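You operate a simulated robot arm through the tools that you are given. There is no shell and no other tool.

The job below is to be done with a simulated robot arm. You get a single attempt, and the scene is never put back.

Task
Move both white blocks from the blue tray to the labelled carton, shut it, push the tray to the carousel.
Fine: the tray ends beside the carousel's grey cover, not lifted. Set down upright: white valve block.
Where things are to end (x, y in the base frame): blue shipping tray within 25 mm of [930, 260].

It is judged by the outcome, as a careful person would: the job done as asked, and still so three seconds after it is handed in. It fails if anything else is knocked over, pushed out of place, dropped, spilled or broken. Lids that push on must go on centred and level and be pressed home; caps that screw on are set level and turned clockwise until they are tight.

Robot
A 7-joint arm with a two-finger parallel gripper, fixed in place. Base frame: the origin is at the foot of the arm, x ahead of it, y to its left, z up; the work surface is at about z = 860. Lengths are in mm, angles in degrees, forces in N, time in s.
Its first joint turns from -149.0 to 149.0 degrees. Payload 3.43 kg.
Tool frame: the origin (TCP) lies between the finger pads and is the grasp point; the fingertips stand 30 mm ahead of it; z points along the fingers, y is the line along which they close. Largest opening 94 mm; finger width 28, thickness 10; the body of the gripper, 50 by 96 mm, starts 55 mm behind the TCP.
Orientation is that of the tool frame in the base frame, as [roll, pitch, yaw] about the fixed x, y, z axes, in that order (R = Rz(yaw) Ry(pitch) Rx(roll)). With the fingers straight down and closing along the base's y, the tool's x points along the base's -x, its y along +y and its z along -z.

Tools
- The arm moves only by the tool play_rows. Its argument "increments" is a list of rows, each an object (a shift or turn left out is 0, a gripper value left out holds the last) with "offset": the shift along the tool's x, y, z in mm, a list of three; "rotation": the turn, a rotation vector about the tool's x, y, z in degrees, a list of three; "grip": the opening, from 0 (shut) to 1 (fully open). In form: [{"offset": [dx, dy, dz], "rotation": [ax, ay, az], "grip": grip}, ...]. A call has 1 to 20 rows; each row shifts and turns the commanded pose from where the row before left it, along the tool's axes as they then stand. Rows are played at 5 a second. More than 50 mm and 8.6 degrees between two rows, or a gripper value outside its range, and nothing of the call is played. A pose out of reach is approached as far as the arm can. The call stops where the force on the tool passes 60 N (or 10 N more than at its start, if that is more) or the arm is blocked; 0.2 s more then pass. Each finger travels about 45 mm/s and halts on what it meets, pressing with about 31 N; the grip force reading is that of the motor and also rises with nothing between the fingers. The clock runs only during rows and for 0.2 s after the last one: add rows that do not move to give the fingers time. The reply holds the time, the measured pose of the TCP, the force on the tool along the base axes, the opening and the grip force, in the units named above and with some noise, with the torque about the TCP (base axes, N m) and any sound that the robot's microphone picked up, and new pictures: "pictures" is both (left out), scene, wrist or none.
- Cameras (640 x 400 px; columns grow to the right, rows downward): "scene" is fixed at [50.7, 650.9, 1630.3]; the picture's right is [-0.01, -1.00, 0.00], its down [-0.73, 0.01, -0.69] and it looks along [0.69, -0.01, -0.73] (base axes); focal length 321 px, centre (320, 200). "wrist" rides on the gripper at [76, 14, -102] in the tool frame; the picture's right is [-0.18, 0.98, 0.00], its down [-0.75, -0.14, -0.64] and it looks along [-0.63, -0.12, 0.77] (tool axes); focal length 243 px, centre (320, 200). There is no depth. A picture from a camera that has moved, and an enlarged one, comes with that camera's place and axes in the base frame and with its lens.
- close_up(camera, box): a new picture of the part [left, top, right, bottom] of that camera's present view, enlarged. It takes no simulated time.
- hand_in(): hands the job in; it is judged then, once.

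Places have to be worked out from the pictures, the camera data and where the tool is seen. Open the gripper and draw the arm clear of the work before you hand the job in, unless the task says otherwise.

The tools are called after "Call:" as name(argument=value, ...) on one line, values as JSON. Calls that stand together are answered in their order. play_rows: Moves the arm, as the interface text tells. Its arguments: {"type":"object","properties":{"increments":{"type":"array"},"pictures":{"type":"string","enum":["both","scene","wrist","none"]}},"required":["increments"]} The other tools are called the same way: close_up (camera, box) takes an enlarged picture of a part of a camera's view; hand_in () hands the job in.

At the start:

```text
time: 0.0
position: [749.1, 642.5, 1258.4]
tool_rot: [179.5, 0.4, -180.0]
contact_force: [1.1, 0.3, 0.3]
ft_torque: [-0.01, -0.02, 0.0]
opening: 94.0
gripper_force: 0.1
```

scene: 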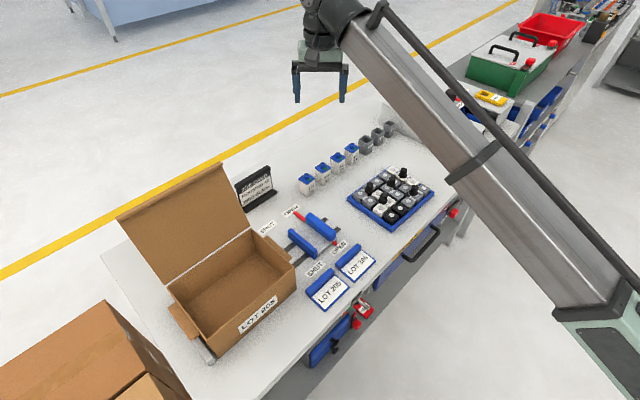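
wrist: 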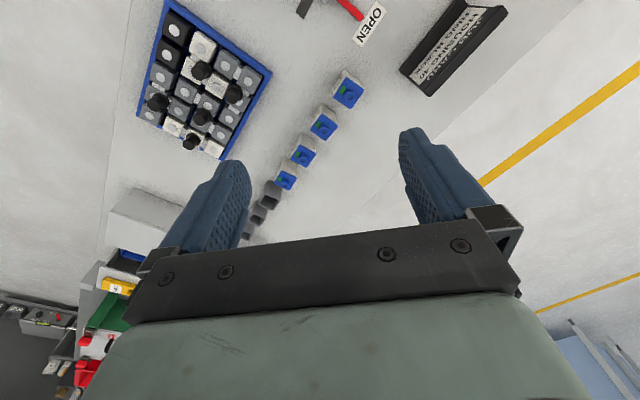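

I'll begin by looking closely at the scene before moving: the tray, the carton, the labels and the rest of the bench.

Call:
close_up(camera="scene", box=[330, 150, 450, 240])

Call:
close_up(camera="scene", box=[100, 150, 340, 370])

Call:
close_up(camera="scene", box=[220, 150, 390, 320])

Call:
close_up(camera="wrist", box=[120, 0, 400, 250])

Call:
close_up(camera="scene", box=[430, 0, 640, 160])

```text
4.44 times, centred on (390, 195) of scene
camera zoom: at [50.7, 650.9, 1630.3], right [-0.01, -1.0, 0.0], down [-0.73, 0.01, -0.69], along [0.69, -0.01, -0.73], focal length 1426 px, centre (9, 222)
```

zoom: 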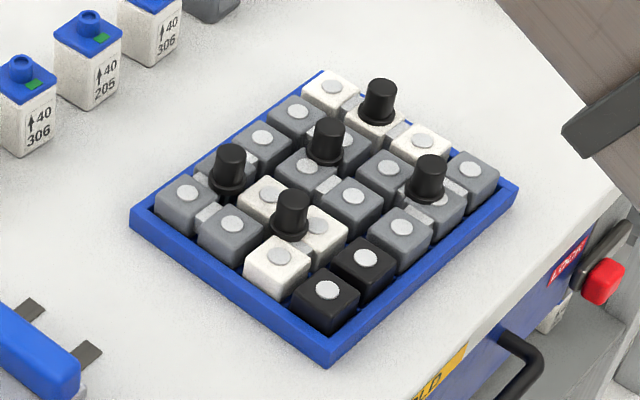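

```text
1.82 times, centred on (220, 260) of scene
camera zoom: at [50.7, 650.9, 1630.3], right [-0.01, -1.0, 0.0], down [-0.73, 0.01, -0.69], along [0.69, -0.01, -0.73], focal length 583 px, centre (502, 91)
```

zoom: 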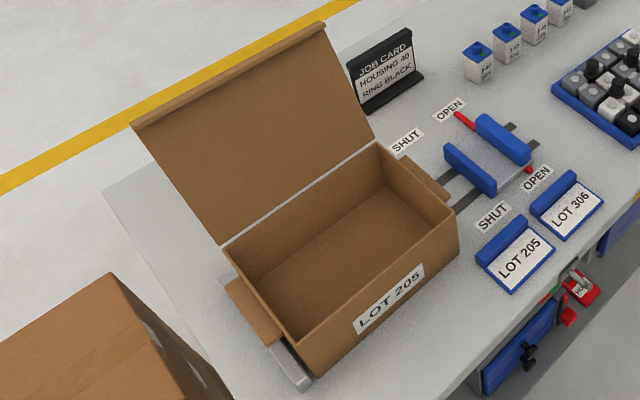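

```text
2.35 times, centred on (305, 235) of scene
camera zoom: at [50.7, 650.9, 1630.3], right [-0.01, -1.0, 0.0], down [-0.73, 0.01, -0.69], along [0.69, -0.01, -0.73], focal length 755 px, centre (355, 118)
```

zoom: 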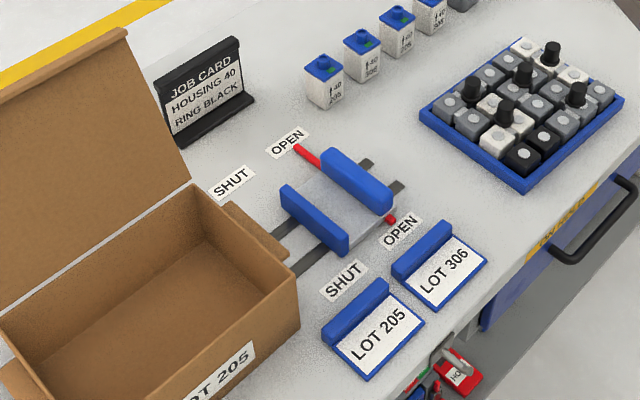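

```text
1.60 times, centred on (260, 125) of wrist
camera zoom: at [673.2, 657.4, 1362.2], right [0.18, 0.98, 0.01], down [0.75, -0.15, 0.65], along [0.64, -0.11, -0.76], focal length 388 px, centre (416, 320)
```

zoom: 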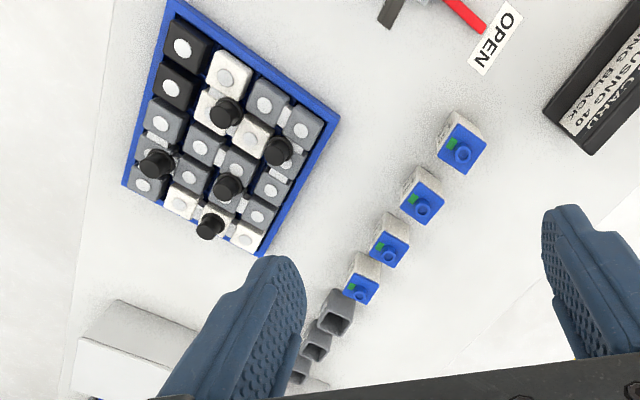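

```text
2.50 times, centred on (535, 80) of scene
camera zoom: at [50.7, 650.9, 1630.3], right [-0.01, -1.0, 0.0], down [-0.73, 0.01, -0.69], along [0.69, -0.01, -0.73], focal length 802 px, centre (-218, 500)
```

zoom: 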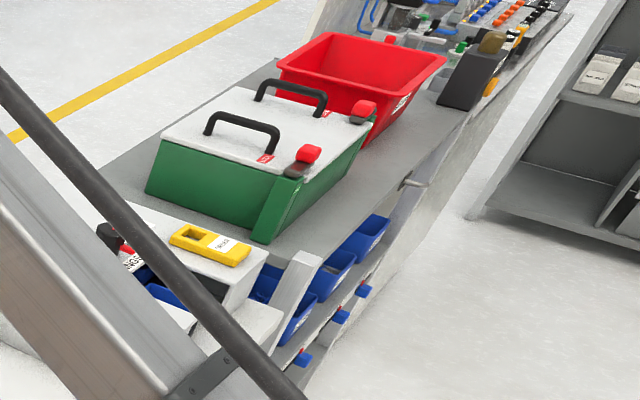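

The tray holds interlocking blocks, each with a black knob. The two white ones look like a straight three-cell block and an L-shaped one. I'm moving above the tray, turned to line up with the bench (about 45°), to get a better look.

Call:
play_rows(increments=[{"offset": [2, -45, 10]}, {"offset": [2, -45, 10]}, {"offset": [2, -45, 10]}, {"offset": [2, -45, 10]}, {"offset": [2, -45, 10]}, {"offset": [2, -44, 8]}, {"rotation": [0, 0, -7.5]}, {"rotation": [0, 0, -7.5]}, {"rotation": [0, 0, -7.5]}, {"rotation": [0, 0, -7.5]}, {"rotation": [0, 0, -7.5]}, {"rotation": [0, 0, -7.5]}, {}])

```text
time: 2.0
position: [744.4, 377.8, 1190.1]
tool_rot: [179.5, 1.9, -160.4]
contact_force: [-0.2, 1.0, -0.7]
ft_torque: [-0.03, -0.02, 0.03]
opening: 94.1
gripper_force: 0.1
out of reach, approached as far as the arm can: row 4, 6
stopped in row 9: the force on the tool passed its limit at 78 N (the readings are from after the stop); the commanded pose is now the measured one
camera wrist: at [665.9, 364.2, 1290.9], right [-0.16, 0.99, 0.01], down [0.74, 0.11, 0.67], along [0.66, 0.11, -0.75], focal length 243 px, centre (320, 200)
```

scene: 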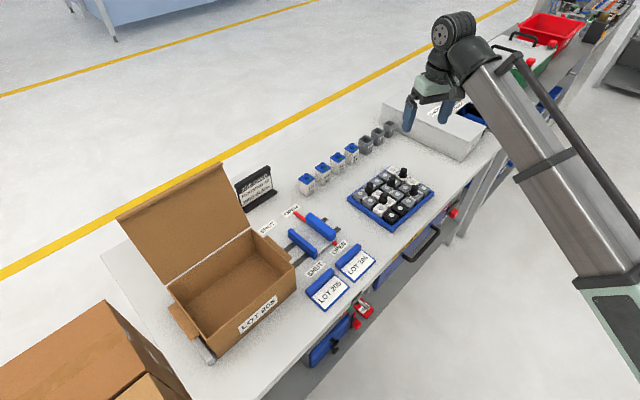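
wrist: 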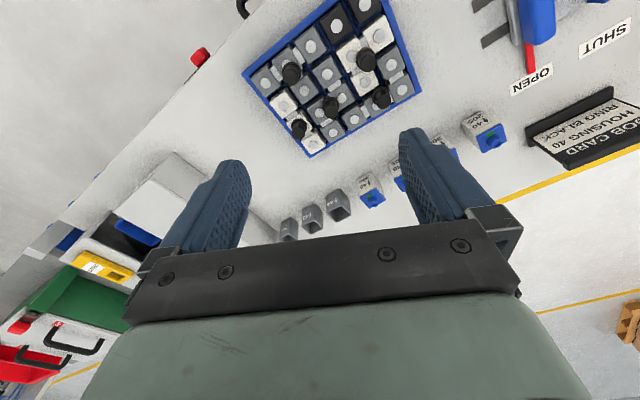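

The call stopped on a force spike during the rotation. Nothing is near the gripper, so it was probably inertial. The carousel's light grey cover is now visible at the right end of the bench, and I'm continuing the rotation more gently.

Call:
play_rows(increments=[{}, {"rotation": [0, -1, -2]}, {"rotation": [0, -0.9, -4]}, {"rotation": [0, 0, -4]}, {"rotation": [0, 0, -4]}, {"rotation": [0, 0, -4]}, {"rotation": [0, 0, -4]}, {"rotation": [0, 0, -3]}, {}])

```text
time: 4.0
position: [744.5, 379.2, 1189.8]
tool_rot: [-179.0, 3.6, -135.4]
contact_force: [0.2, -1.0, 0.5]
ft_torque: [0.03, 0.0, 0.02]
opening: 93.8
gripper_force: 0.1
camera wrist: at [674.7, 331.6, 1287.8], right [-0.56, 0.83, -0.01], down [0.6, 0.41, 0.69], along [0.58, 0.38, -0.72], focal length 243 px, centre (320, 200)
```

scene: 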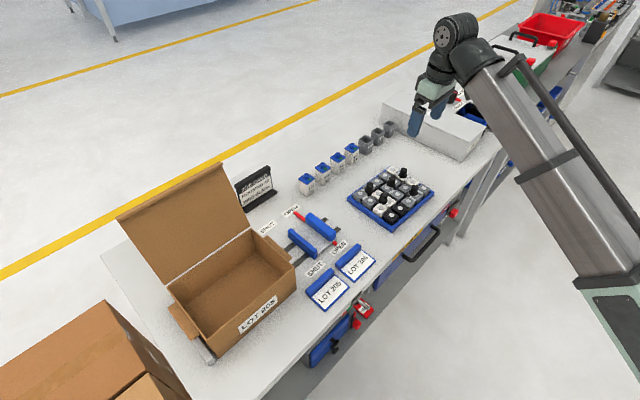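
wrist: 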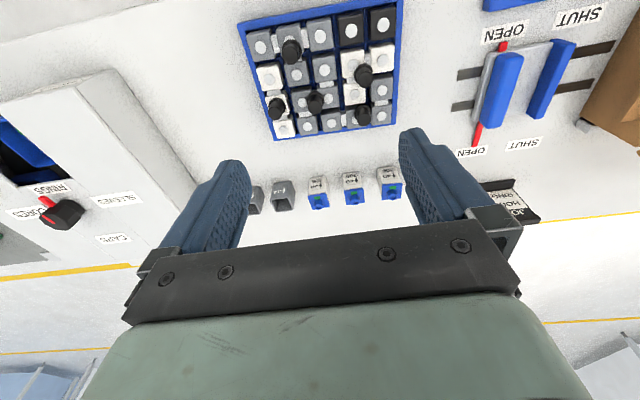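

The view is now aligned with the bench. I'm enlarging the tray and the carousel end.

Call:
close_up(camera="wrist", box=[230, 0, 420, 150])

Call:
close_up(camera="wrist", box=[0, 60, 240, 270])

Call:
close_up(camera="wrist", box=[400, 0, 640, 200])

Call:
close_up(camera="scene", box=[340, 70, 540, 240])

```text
2.67 times, centred on (325, 75) of wrist
camera zoom: at [674.7, 331.6, 1287.8], right [-0.56, 0.83, -0.01], down [0.6, 0.41, 0.69], along [0.58, 0.38, -0.72], focal length 647 px, centre (307, 533)
```

zoom: 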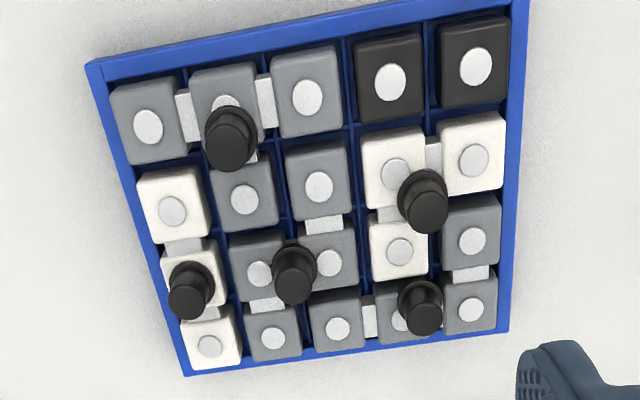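

```text
1.90 times, centred on (120, 165) of wrist
camera zoom: at [674.7, 331.6, 1287.8], right [-0.56, 0.83, -0.01], down [0.6, 0.41, 0.69], along [0.58, 0.38, -0.72], focal length 462 px, centre (701, 267)
```

zoom: 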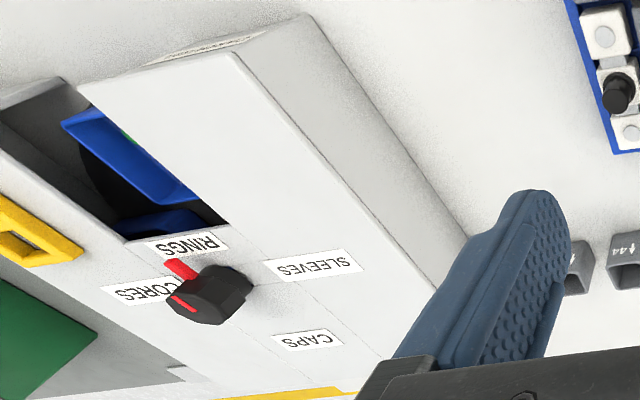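

```text
2.00 times, centred on (520, 100) of wrist
camera zoom: at [674.7, 331.6, 1287.8], right [-0.56, 0.83, -0.01], down [0.6, 0.41, 0.69], along [0.58, 0.38, -0.72], focal length 485 px, centre (-80, 400)
```

zoom: 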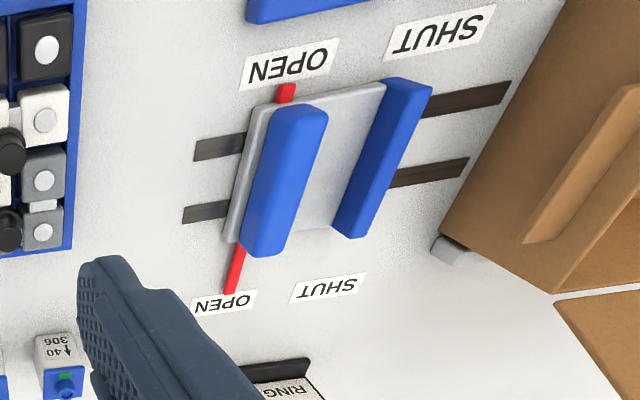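

```text
2.35 times, centred on (440, 155) of scene
camera zoom: at [50.7, 650.9, 1630.3], right [-0.01, -1.0, 0.0], down [-0.73, 0.01, -0.69], along [0.69, -0.01, -0.73], focal length 755 px, centre (38, 306)
```

zoom: 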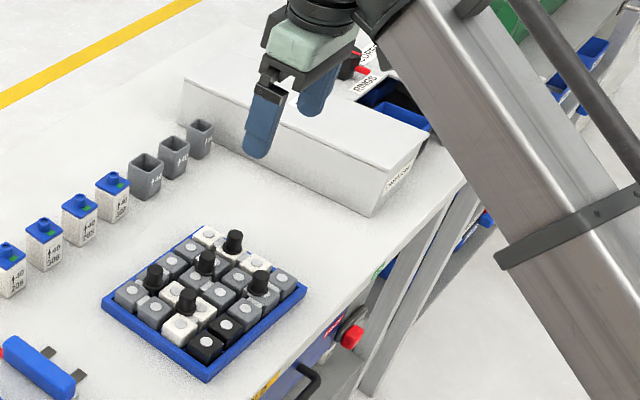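

The white blocks are a straight one at the carousel end of the tray, lying across it, and an L at the carton end. I'm levelling the tool and moving above the straight block's knob, roughly x≈854, y≈361, at a safe height to check alignment.

Call:
play_rows(increments=[{"rotation": [-0.5, 1.8, -0.2], "grip": 0.55}, {"rotation": [-0.5, 1.8, -0.2]}, {"offset": [-10, -15, 25]}, {"offset": [-10.7, -15.1, 26]}, {"offset": [-10.7, -15.1, 26]}, {"offset": [-10.7, -15.1, 26]}, {"offset": [-10.7, -15.1, 26]}, {"offset": [-10.7, -15.1, 26]}, {}, {}])

```text
time: 4.5
position: [749.0, 379.6, 1187.6]
tool_rot: [-179.2, 2.4, -135.3]
contact_force: [10.8, 5.8, -18.4]
ft_torque: [0.1, -0.12, 0.01]
opening: 51.4
gripper_force: 0.1
out of reach, approached as far as the arm can: row 2
stopped in row 2: the force on the tool passed its limit at 74 N (the readings are from after the stop); the commanded pose is now the measured one
camera wrist: at [680.8, 334.7, 1287.9], right [-0.56, 0.83, -0.01], down [0.61, 0.42, 0.67], along [0.56, 0.37, -0.74], focal length 243 px, centre (320, 200)
```

scene: 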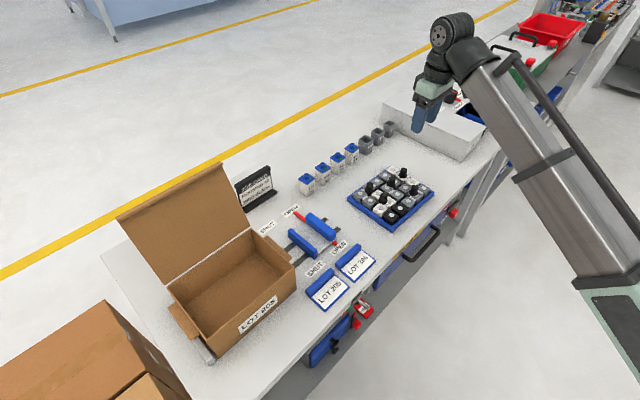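
wrist: 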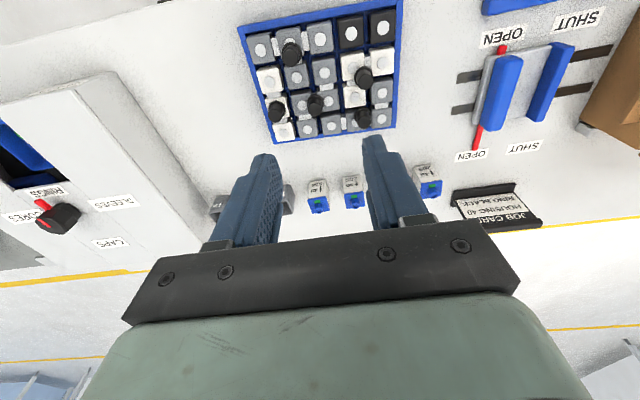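

The readings show "out of reach" at this height, so the arm seems to be near a joint limit up here, and that causes the jerks. I'm descending first and levelling lower down.

Call:
play_rows(increments=[{}, {"offset": [0, 0, 8]}, {"offset": [-3, -4, 15]}, {"offset": [-5, -8, 20]}, {"offset": [-6, -10, 20]}, {"offset": [-6, -10, 20]}, {"offset": [-6, -10, 20]}, {}], pictures="none")

```text
time: 6.3
position: [798.8, 369.0, 1087.0]
tool_rot: [-179.2, 2.1, -135.2]
contact_force: [1.3, 0.2, -0.3]
ft_torque: [-0.02, 0.0, 0.02]
opening: 51.7
gripper_force: 0.1
```

Smooth now. Levelling and moving over the straight white block's knob.

Call:
play_rows(increments=[{"rotation": [-0.4, 1.0, -0.1]}, {"rotation": [-0.4, 1.0, -0.1]}, {"offset": [-7, -9, 15]}, {"offset": [-7, -9, 15]}, {"offset": [-7, -9, 15]}, {"offset": [-7, -9, 15]}, {"offset": [-5, -9, 10]}, {}, {}])

```text
time: 8.3
position: [855.9, 362.0, 1016.1]
tool_rot: [179.8, 0.1, -134.9]
contact_force: [-0.1, 0.9, 0.3]
ft_torque: [0.02, 0.01, 0.01]
opening: 52.0
gripper_force: 0.1
camera wrist: at [791.3, 317.9, 1120.1], right [-0.56, 0.83, 0.0], down [0.63, 0.43, 0.64], along [0.53, 0.36, -0.77], focal length 243 px, centre (320, 200)
```

scene: 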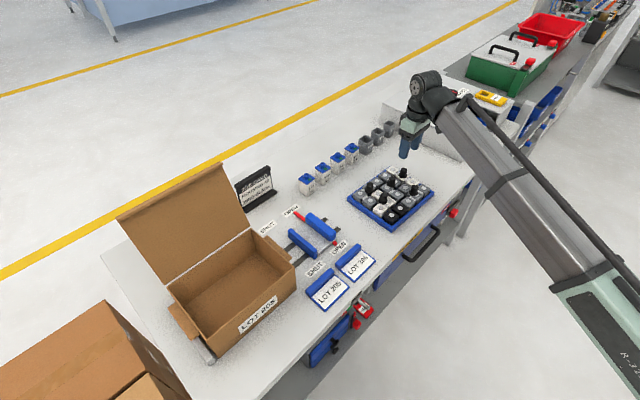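
wrist: 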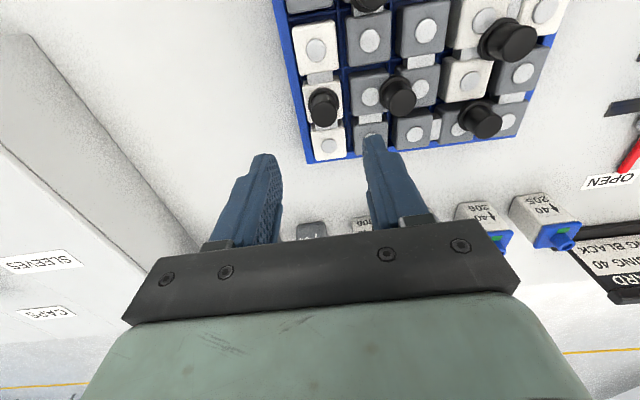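

I'm enlarging the wrist view to work out the knob's position relative to its block.

Call:
close_up(camera="wrist", box=[260, 0, 440, 180])

Call:
close_up(camera="scene", box=[350, 155, 440, 215])

```text
2.22 times, centred on (350, 90) of wrist
camera zoom: at [791.3, 317.9, 1120.1], right [-0.56, 0.83, 0.0], down [0.63, 0.43, 0.64], along [0.53, 0.36, -0.77], focal length 539 px, centre (253, 444)
```

zoom: 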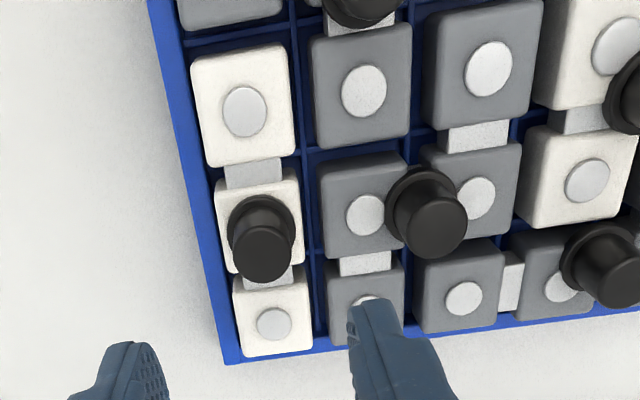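

```text
6.67 times, centred on (395, 185) of scene
camera zoom: at [50.7, 650.9, 1630.3], right [-0.01, -1.0, 0.0], down [-0.73, 0.01, -0.69], along [0.69, -0.01, -0.73], focal length 2139 px, centre (-180, 300)
```

zoom: 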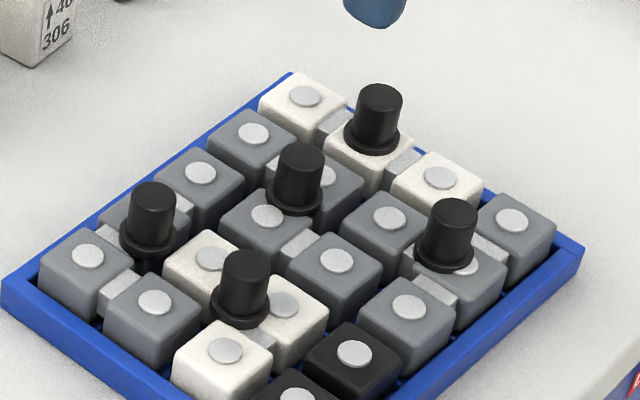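

The knob sits about 6 mm nearer and 4 mm toward the carton from the current TCP, and its top is at about z=926. I'm centring on it and coming down to just above it to confirm.

Call:
play_rows(increments=[{"offset": [3, 2.2, 10]}, {"offset": [2.7, 2.1, 15]}, {"offset": [0, 0, 15]}, {"offset": [0, 0, 15]}, {}, {}])

Call:
close_up(camera="wrist", box=[220, 80, 420, 250])

Call:
close_up(camera="scene", box=[350, 110, 470, 215])

```text
time: 9.7
position: [848.1, 362.0, 961.9]
tool_rot: [180.0, 0.1, -135.1]
contact_force: [-0.3, -0.3, -0.4]
ft_torque: [-0.02, -0.04, 0.01]
opening: 51.7
gripper_force: 0.0
camera wrist: at [784.4, 317.7, 1065.5], right [-0.56, 0.83, 0.0], down [0.63, 0.43, 0.64], along [0.53, 0.36, -0.77], focal length 243 px, centre (320, 200)
```

scene: 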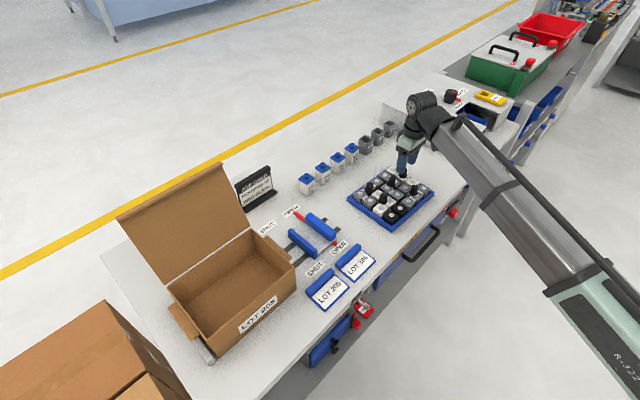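
wrist: 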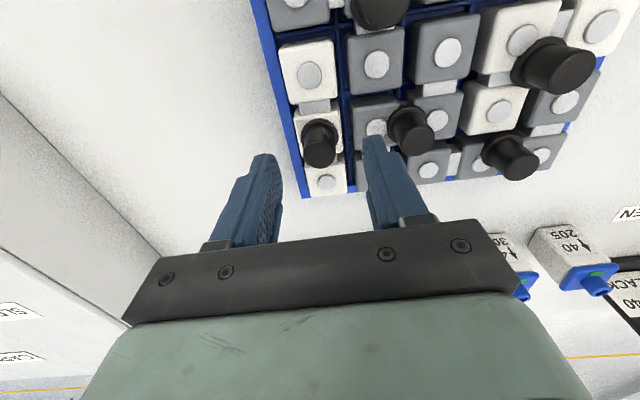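

```text
2.35 times, centred on (320, 165) of wrist
camera zoom: at [784.4, 317.7, 1065.5], right [-0.56, 0.83, 0.0], down [0.63, 0.43, 0.64], along [0.53, 0.36, -0.77], focal length 571 px, centre (320, 282)
```

zoom: 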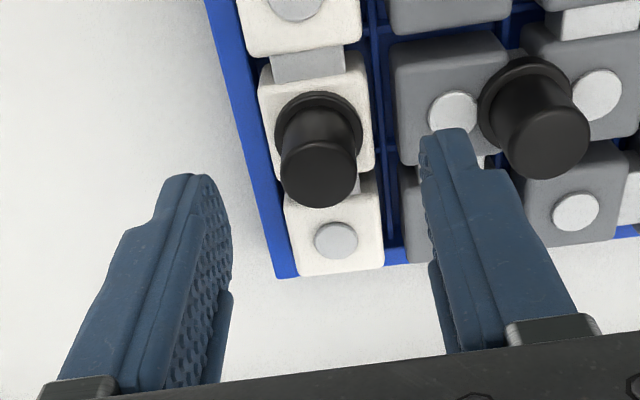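

```text
3.81 times, centred on (410, 162) of scene
camera zoom: at [50.7, 650.9, 1630.3], right [-0.01, -1.0, 0.0], down [-0.73, 0.01, -0.69], along [0.69, -0.01, -0.73], focal length 1222 px, centre (-23, 343)
```

zoom: 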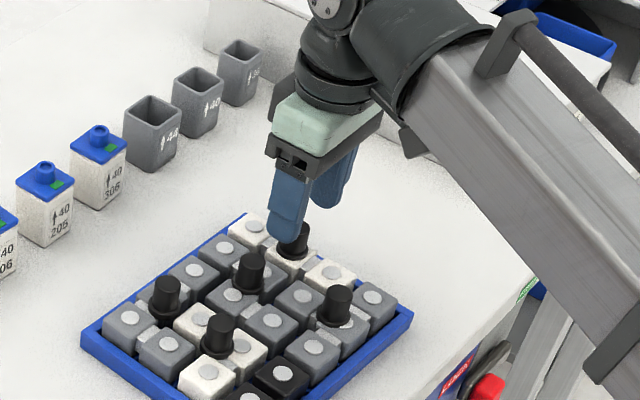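

Centred within about 1 mm. I'm descending so the fingertips reach just above the flange, then closing on the knob.

Call:
play_rows(increments=[{"offset": [-1, 0, 10]}, {"offset": [0, 0, 10]}, {"offset": [0, 0, 10]}, {}, {"grip": 0.0}, {}, {}, {}, {}])

Call:
close_up(camera="wrist", box=[220, 80, 420, 250])

Call:
close_up(camera="scene", box=[350, 110, 470, 215])

```text
time: 11.7
position: [847.6, 362.5, 931.6]
tool_rot: [179.9, 0.1, -135.0]
contact_force: [0.4, 0.4, 0.1]
ft_torque: [-0.07, 0.0, -0.03]
opening: 20.8
gripper_force: 31.2
camera wrist: at [784.0, 318.4, 1035.0], right [-0.56, 0.83, 0.0], down [0.63, 0.43, 0.64], along [0.53, 0.36, -0.77], focal length 243 px, centre (320, 200)
```

scene: 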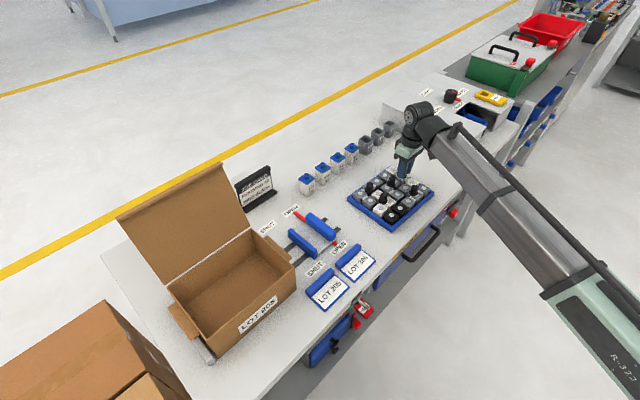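
wrist: 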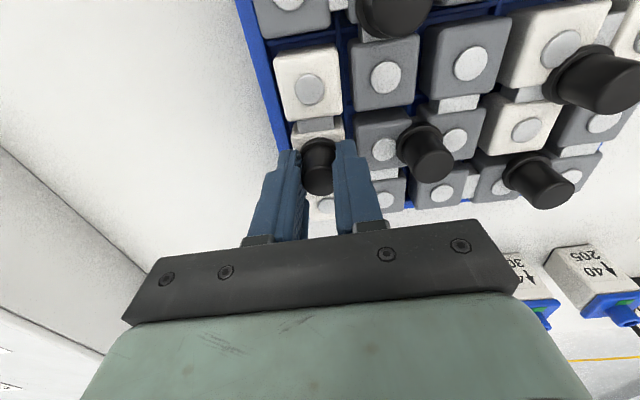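

```text
2.35 times, centred on (320, 165) of wrist
camera zoom: at [784.0, 318.4, 1035.0], right [-0.56, 0.83, 0.0], down [0.63, 0.43, 0.64], along [0.53, 0.36, -0.77], focal length 571 px, centre (320, 282)
```

zoom: 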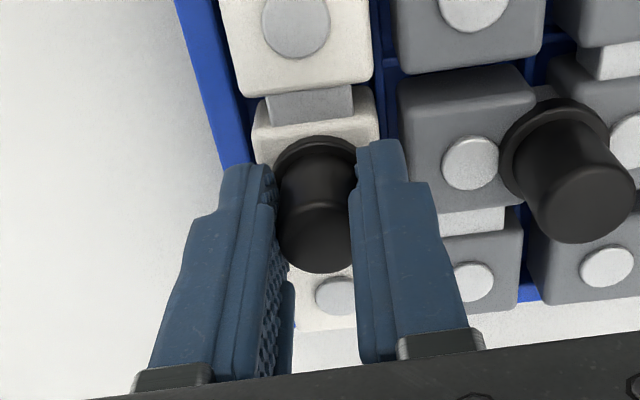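

```text
3.81 times, centred on (410, 162) of scene
camera zoom: at [50.7, 650.9, 1630.3], right [-0.01, -1.0, 0.0], down [-0.73, 0.01, -0.69], along [0.69, -0.01, -0.73], focal length 1222 px, centre (-23, 343)
```

zoom: 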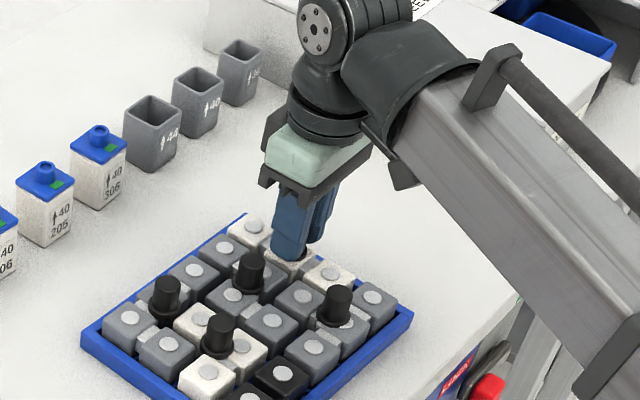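

Gripped at 20.8 mm with full force. Lifting straight up slowly and watching the force.

Call:
play_rows(increments=[{"offset": [0, 0, -2]}, {"offset": [0, 0, -4]}, {"offset": [0, 0, -5]}, {"offset": [0, 0, -5]}, {"offset": [0, 0, -5]}, {"offset": [0, 0, -5]}, {}])

Call:
close_up(camera="scene", box=[350, 110, 470, 215])

Call:
close_up(camera="wrist", box=[220, 40, 420, 250])

```text
time: 13.3
position: [848.2, 361.7, 956.8]
tool_rot: [180.0, 0.1, -135.0]
contact_force: [0.2, 0.9, -1.5]
ft_torque: [0.02, 0.01, -0.02]
opening: 20.7
gripper_force: 31.2
camera wrist: at [784.2, 317.6, 1060.7], right [-0.56, 0.83, 0.0], down [0.63, 0.43, 0.64], along [0.53, 0.36, -0.77], focal length 243 px, centre (320, 200)
```

scene: 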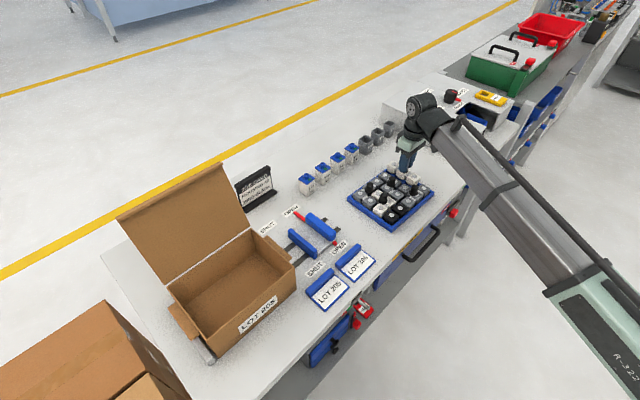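
wrist: 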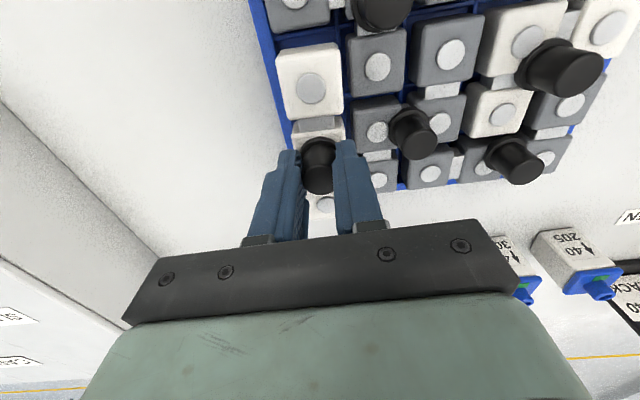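

```text
3.81 times, centred on (410, 162) of scene
camera zoom: at [50.7, 650.9, 1630.3], right [-0.01, -1.0, 0.0], down [-0.73, 0.01, -0.69], along [0.69, -0.01, -0.73], focal length 1222 px, centre (-23, 343)
```

zoom: 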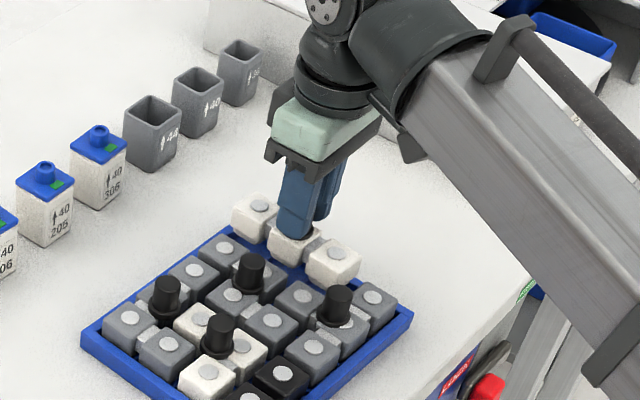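

```text
1.90 times, centred on (320, 145) of wrist
camera zoom: at [784.2, 317.6, 1060.7], right [-0.56, 0.83, 0.0], down [0.63, 0.43, 0.64], along [0.53, 0.36, -0.77], focal length 462 px, centre (320, 305)
```

zoom: 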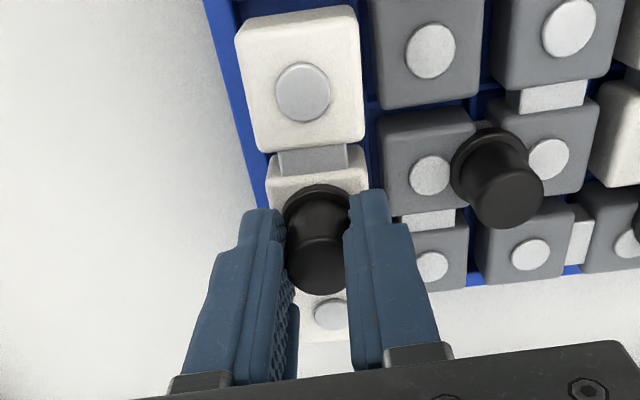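

The straight block comes out cleanly as one piece. Lifting it clear and carrying it along the bench toward the carton.

Call:
play_rows(increments=[{"offset": [0, 0, -8]}, {"offset": [0, 0, -15]}, {"offset": [0, 0, -20]}, {"offset": [0, 0, -20]}, {"offset": [0, 0, -20]}, {"offset": [0, 0, -20]}, {"offset": [0, 6, -17]}, {"offset": [0, 12, 0]}, {"offset": [0, 18, 0]}, {"offset": [0, 24, 0]}, {"offset": [0, 24, 0]}, {"offset": [0, 24, 0]}, {"offset": [0, 24, 0]}, {"offset": [0, 24, 0]}, {"offset": [0, 24, 0]}, {"offset": [0, 24, 0]}, {"offset": [0, 24, 0]}, {"offset": [0, 24, 0]}, {"offset": [0, 18, 0]}, {"offset": [0, 10, 0]}])

```text
time: 17.5
position: [650.7, 558.6, 1078.8]
tool_rot: [180.0, 0.1, -135.1]
contact_force: [0.2, -0.2, -2.4]
ft_torque: [0.0, 0.0, 0.02]
opening: 20.8
gripper_force: 30.6
camera wrist: at [586.3, 515.2, 1182.4], right [-0.56, 0.83, 0.0], down [0.63, 0.43, 0.64], along [0.53, 0.36, -0.77], focal length 243 px, centre (320, 200)
```

scene: 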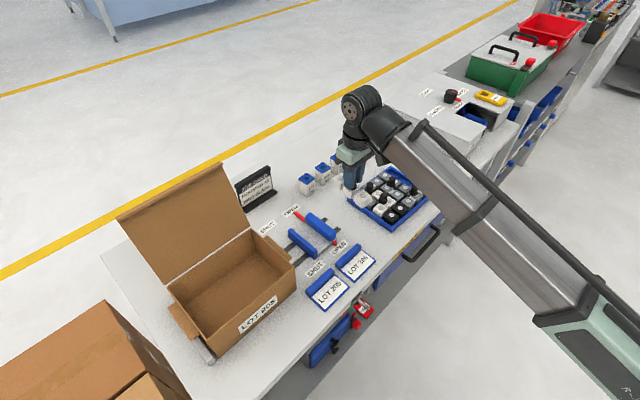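
wrist: 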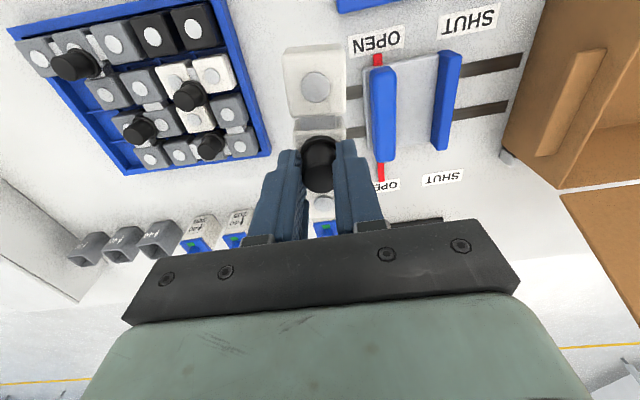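

Carrying on toward the carton. I'll stop short of it to measure its rim and flaps.

Call:
play_rows(increments=[{"offset": [0, 12, 0]}, {"offset": [0, 20, 0]}, {"offset": [0, 24, 0]}, {"offset": [0, 24, 0]}, {"offset": [0, 24, 0]}, {"offset": [0, 24, 0]}, {"offset": [0, 20, 0]}, {"offset": [0, 12, 0]}, {}, {}])

Call:
close_up(camera="wrist", box=[320, 0, 640, 240])

Call:
close_up(camera="scene", box=[110, 140, 310, 370])

```text
time: 19.7
position: [536.3, 672.8, 1078.2]
tool_rot: [179.9, 0.1, -135.1]
contact_force: [0.4, -0.2, -0.7]
ft_torque: [0.01, -0.01, -0.03]
opening: 20.8
gripper_force: 30.7
camera wrist: at [472.0, 629.0, 1182.2], right [-0.56, 0.83, 0.0], down [0.63, 0.43, 0.64], along [0.53, 0.36, -0.77], focal length 243 px, centre (320, 200)
```

scene: 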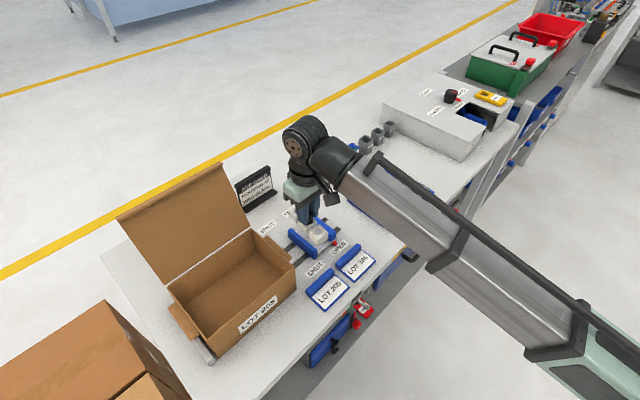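
wrist: 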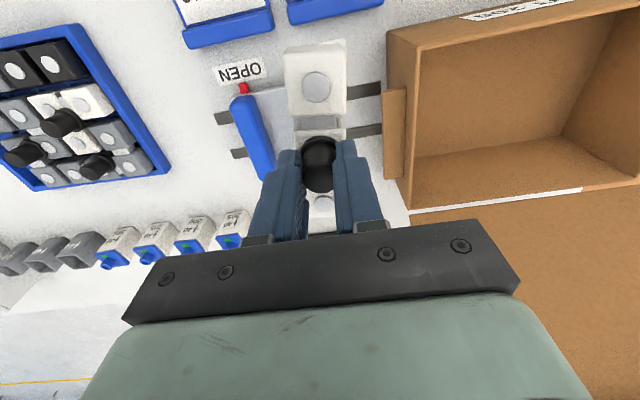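

```text
1.67 times, centred on (480, 120) of wrist
camera zoom: at [472.0, 629.0, 1182.2], right [-0.56, 0.83, 0.0], down [0.63, 0.43, 0.64], along [0.53, 0.36, -0.77], focal length 404 px, centre (53, 333)
```

zoom: 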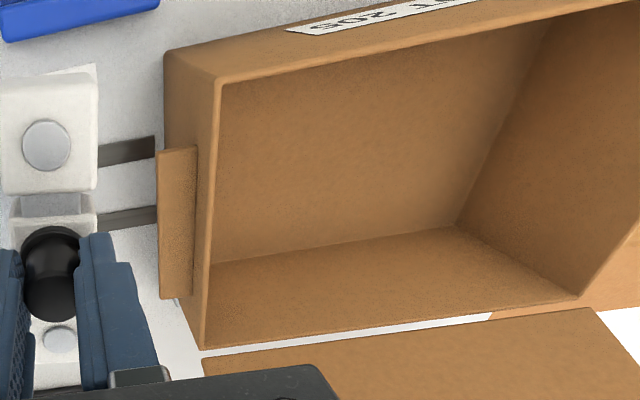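

```text
1.74 times, centred on (210, 255) of scene
camera zoom: at [50.7, 650.9, 1630.3], right [-0.01, -1.0, 0.0], down [-0.73, 0.01, -0.69], along [0.69, -0.01, -0.73], focal length 558 px, centre (511, 104)
```

zoom: 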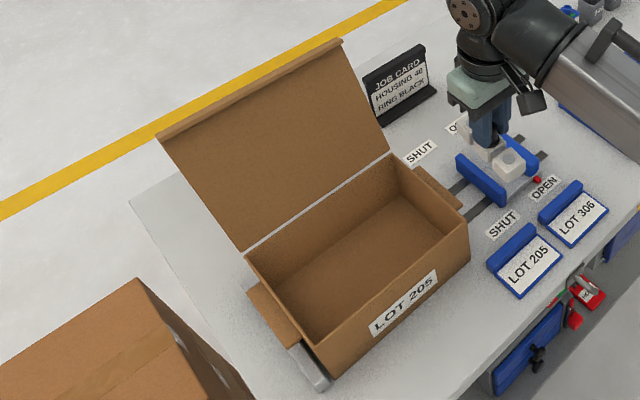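

From this view the carton's inside runs from about e1 −412 to −182 along the bench and e2 825 to 985 across it, rim at z≈970, with the lid leaning back behind. I'm moving the straight block over the carton's right part.

Call:
play_rows(increments=[{"offset": [-3, 9, 0]}, {"offset": [-6, 16, 0]}, {"offset": [-8, 21, 0]}, {"offset": [-8, 21, 0]}, {"offset": [-8, 21, 0]}, {"offset": [-8, 21, 0]}, {"offset": [-5, 14, 0]}, {"offset": [-2, 8.5, 0]}, {}, {}])

Call:
close_up(camera="wrist", box=[160, 0, 640, 260])

Call:
close_up(camera="scene", box=[110, 140, 310, 370])

```text
time: 21.9
position: [477.9, 798.8, 1078.5]
tool_rot: [179.9, 0.2, -135.1]
contact_force: [0.8, 1.0, -0.7]
ft_torque: [0.0, -0.02, 0.02]
opening: 21.0
gripper_force: 30.7
camera wrist: at [414.4, 754.9, 1182.1], right [-0.56, 0.83, 0.0], down [0.63, 0.43, 0.64], along [0.53, 0.36, -0.77], focal length 243 px, centre (320, 200)
```

scene: 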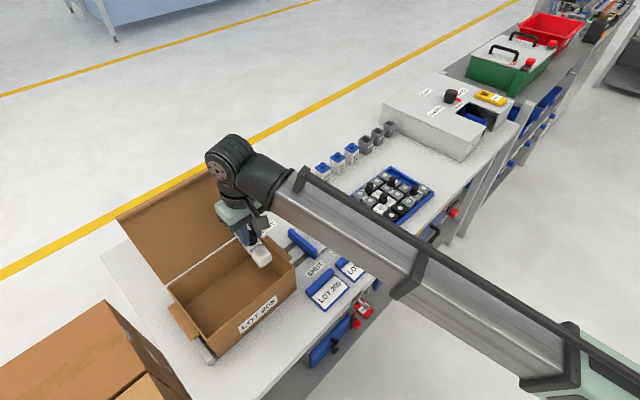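
wrist: 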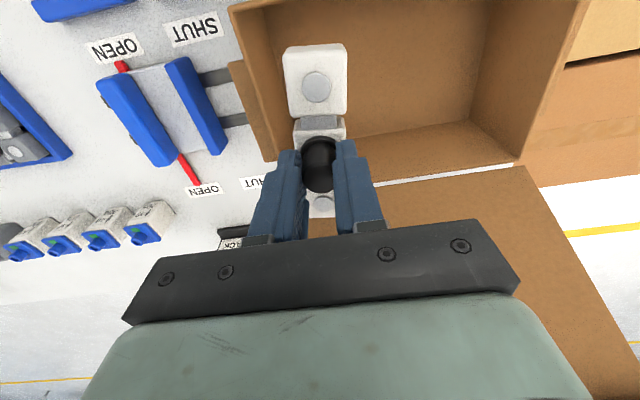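

```text
1.33 times, centred on (400, 130) of wrist
camera zoom: at [414.4, 754.9, 1182.1], right [-0.56, 0.83, 0.0], down [0.63, 0.43, 0.64], along [0.53, 0.36, -0.77], focal length 324 px, centre (213, 293)
```

zoom: 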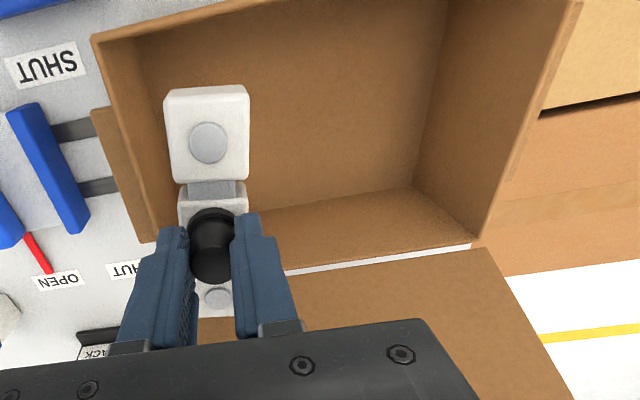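

```text
1.74 times, centred on (210, 255) of scene
camera zoom: at [50.7, 650.9, 1630.3], right [-0.01, -1.0, 0.0], down [-0.73, 0.01, -0.69], along [0.69, -0.01, -0.73], focal length 558 px, centre (511, 104)
```

zoom: 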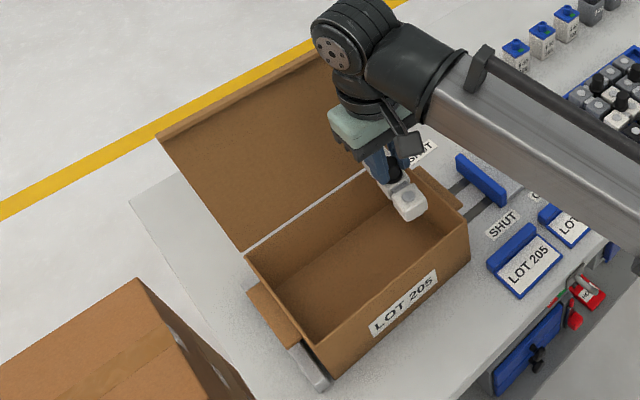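

Block position is good: about 25 mm from the right wall, 16 mm from the front and 19 mm from the back. I'm lowering into the carton.

Call:
play_rows(increments=[{"offset": [0, 4, 6]}, {"offset": [0, 0, 14]}, {"offset": [0, 0, 16]}, {"offset": [0, 0, 16]}, {"offset": [0, 0, 16]}, {"offset": [0, 0, 16]}, {"offset": [0, 0, 16]}, {"offset": [0, 0, 14]}, {"offset": [0, 0, 10]}, {}, {}])

Call:
close_up(camera="scene", box=[160, 160, 320, 360])

```text
time: 24.3
position: [475.2, 802.9, 954.2]
tool_rot: [179.9, 0.1, -135.0]
contact_force: [-0.4, 0.3, -0.6]
ft_torque: [-0.02, 0.01, 0.04]
opening: 21.0
gripper_force: 31.0
camera wrist: at [412.4, 758.6, 1057.4], right [-0.56, 0.83, 0.0], down [0.63, 0.43, 0.64], along [0.53, 0.36, -0.77], focal length 243 px, centre (320, 200)
```

scene: 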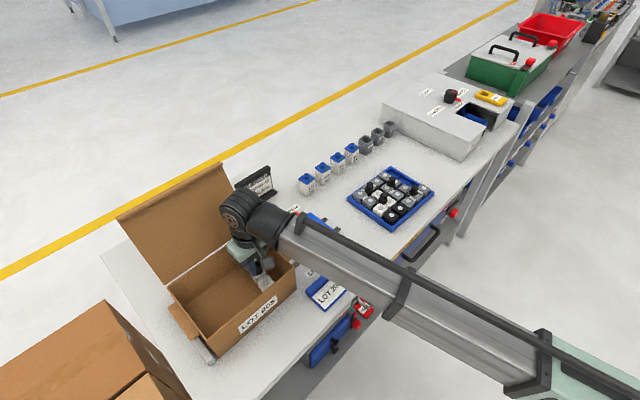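
wrist: 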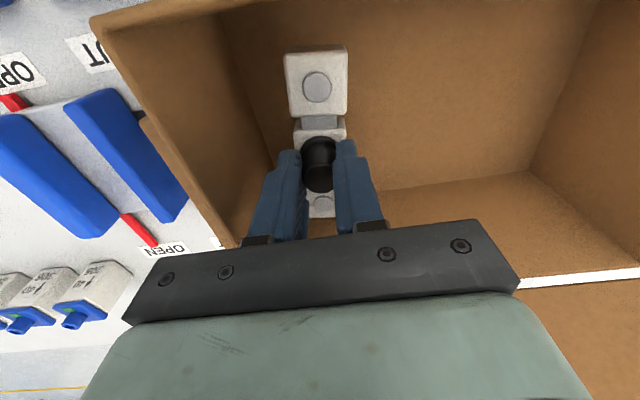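

```text
2.00 times, centred on (240, 260) of scene
camera zoom: at [50.7, 650.9, 1630.3], right [-0.01, -1.0, 0.0], down [-0.73, 0.01, -0.69], along [0.69, -0.01, -0.73], focal length 642 px, centre (480, 80)
```

zoom: 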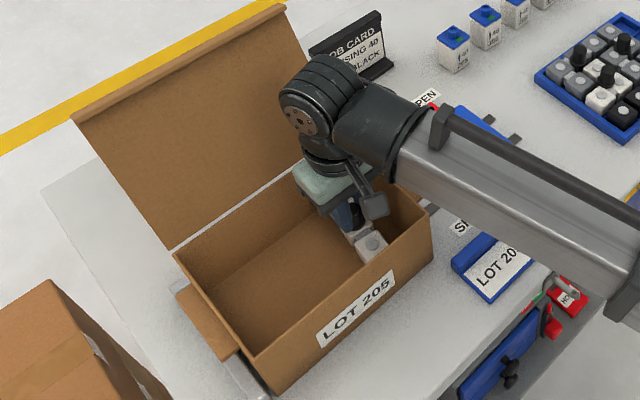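

Everything is clear of the walls. Lowering the last bit in small steps until I feel the carton floor.

Call:
play_rows(increments=[{"offset": [0, 0, 5]}, {"offset": [0, 0, 5]}, {"offset": [0, 0, 4]}, {"offset": [0, 0, 3]}, {"offset": [0, 0, 2]}, {}, {}], pictures="none")

Call:
play_rows(increments=[{"offset": [0, 0, 1.5]}, {}, {}], pictures="none")

```text
time: 25.9
position: [475.9, 803.1, 935.6]
tool_rot: [179.9, 0.1, -135.0]
contact_force: [0.9, 0.3, -1.1]
ft_torque: [-0.01, 0.0, 0.02]
opening: 21.3
gripper_force: 30.9
```

```text
time: 26.7
position: [474.7, 801.2, 933.3]
tool_rot: [179.9, 0.1, -135.0]
contact_force: [0.0, 1.0, -0.9]
ft_torque: [0.03, -0.01, 0.02]
opening: 20.9
gripper_force: 31.4
```

No contact yet. Stepping down 1–1.5 mm at a time.

Call:
play_rows(increments=[{"offset": [0, 0, 1.5]}, {}, {}], pictures="none")

Call:
play_rows(increments=[{"offset": [0, 0, 1.2]}, {}, {}], pictures="none")

Call:
play_rows(increments=[{"offset": [0, 0, 1.2]}, {}, {}], pictures="none")

```text
time: 27.5
position: [475.4, 802.7, 934.0]
tool_rot: [179.9, 0.3, -135.0]
contact_force: [-2.0, 1.3, 6.4]
ft_torque: [-0.02, 0.08, 0.04]
opening: 20.7
gripper_force: 30.7
```

```text
time: 28.3
position: [475.3, 802.3, 932.1]
tool_rot: [179.9, 0.2, -135.2]
contact_force: [-0.3, 0.3, 22.5]
ft_torque: [0.07, -0.07, 0.05]
opening: 21.1
gripper_force: 31.0
```

```text
time: 29.1
position: [475.4, 802.1, 930.7]
tool_rot: [179.8, 0.3, -135.0]
contact_force: [0.3, 0.3, 22.9]
ft_torque: [0.02, -0.07, 0.04]
opening: 20.7
gripper_force: 31.1
```

Contact with the floor at about z=933. I'm easing off the press, then opening gently and checking.

Call:
play_rows(increments=[{"offset": [0, 0, -1.5]}, {}, {"grip": 0.3}, {}, {"grip": 0.48}, {}, {}, {}])

Call:
close_up(camera="wrist", box=[160, 0, 480, 250])

```text
time: 30.9
position: [476.4, 803.0, 932.6]
tool_rot: [179.9, 0.2, -135.0]
contact_force: [0.8, 0.2, 0.1]
ft_torque: [-0.02, -0.01, 0.02]
opening: 45.1
gripper_force: 0.1
camera wrist: at [412.1, 758.8, 1035.5], right [-0.56, 0.83, 0.0], down [0.63, 0.43, 0.64], along [0.53, 0.36, -0.77], focal length 243 px, centre (320, 200)
```

scene: 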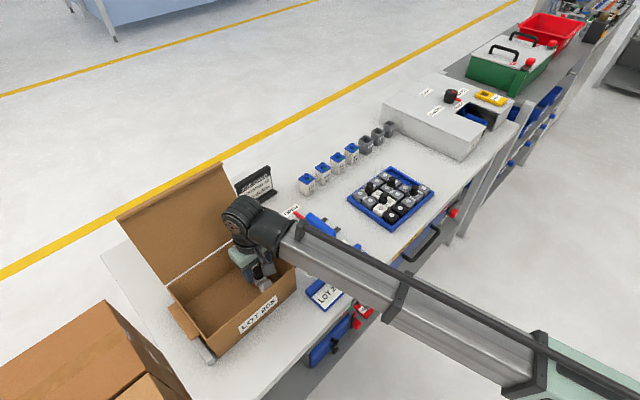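
wrist: 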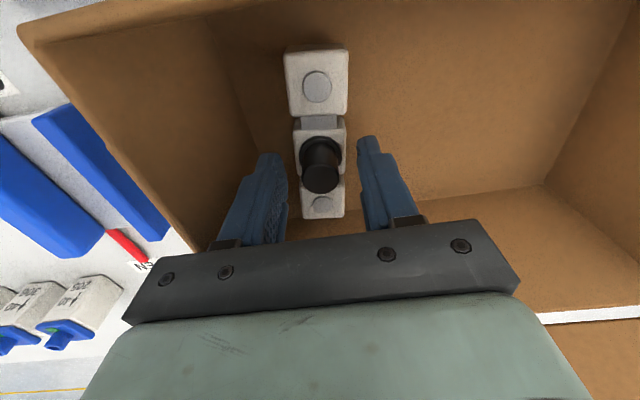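

```text
1.60 times, centred on (320, 125) of wrist
camera zoom: at [412.1, 758.8, 1035.5], right [-0.56, 0.83, 0.0], down [0.63, 0.43, 0.64], along [0.53, 0.36, -0.77], focal length 388 px, centre (320, 320)
```

zoom: 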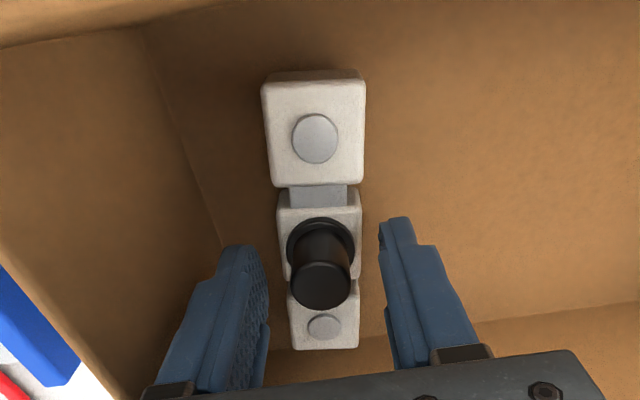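

The straight block stands upright and is released. I'm rising straight up and heading back to the tray for the L-shaped block.

Call:
play_rows(increments=[{"offset": [0, 0, -5]}, {"offset": [0, 0, -12]}, {"offset": [0, 0, -20]}, {"offset": [0, 0, -20]}, {"offset": [0, 0, -20]}, {"offset": [0, 0, -20]}, {"offset": [0, 0, -20]}, {"offset": [0, -8, -18]}, {"offset": [3, -16, -8]}, {"offset": [4, -24, 0]}, {"offset": [4, -28, 0]}, {"offset": [4, -28, 0]}, {"offset": [4, -28, 0]}, {"offset": [4, -28, 0]}, {"offset": [4, -28, 0]}, {"offset": [4, -28, 0]}, {"offset": [4, -28, 0]}, {"offset": [4, -28, 0]}, {"offset": [4, -22, 0]}, {"offset": [3, -14, 0]}], pictures="scene")

```text
time: 35.1
position: [660.2, 550.5, 1074.5]
tool_rot: [179.9, 0.1, -135.0]
contact_force: [0.1, -0.1, 1.2]
ft_torque: [0.02, 0.01, 0.01]
opening: 44.7
gripper_force: 0.1
```

scene: 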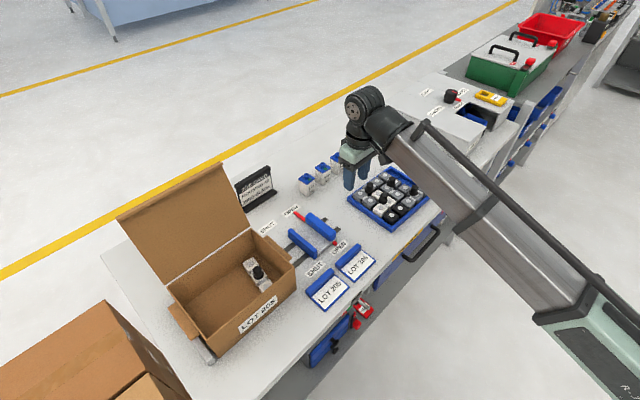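

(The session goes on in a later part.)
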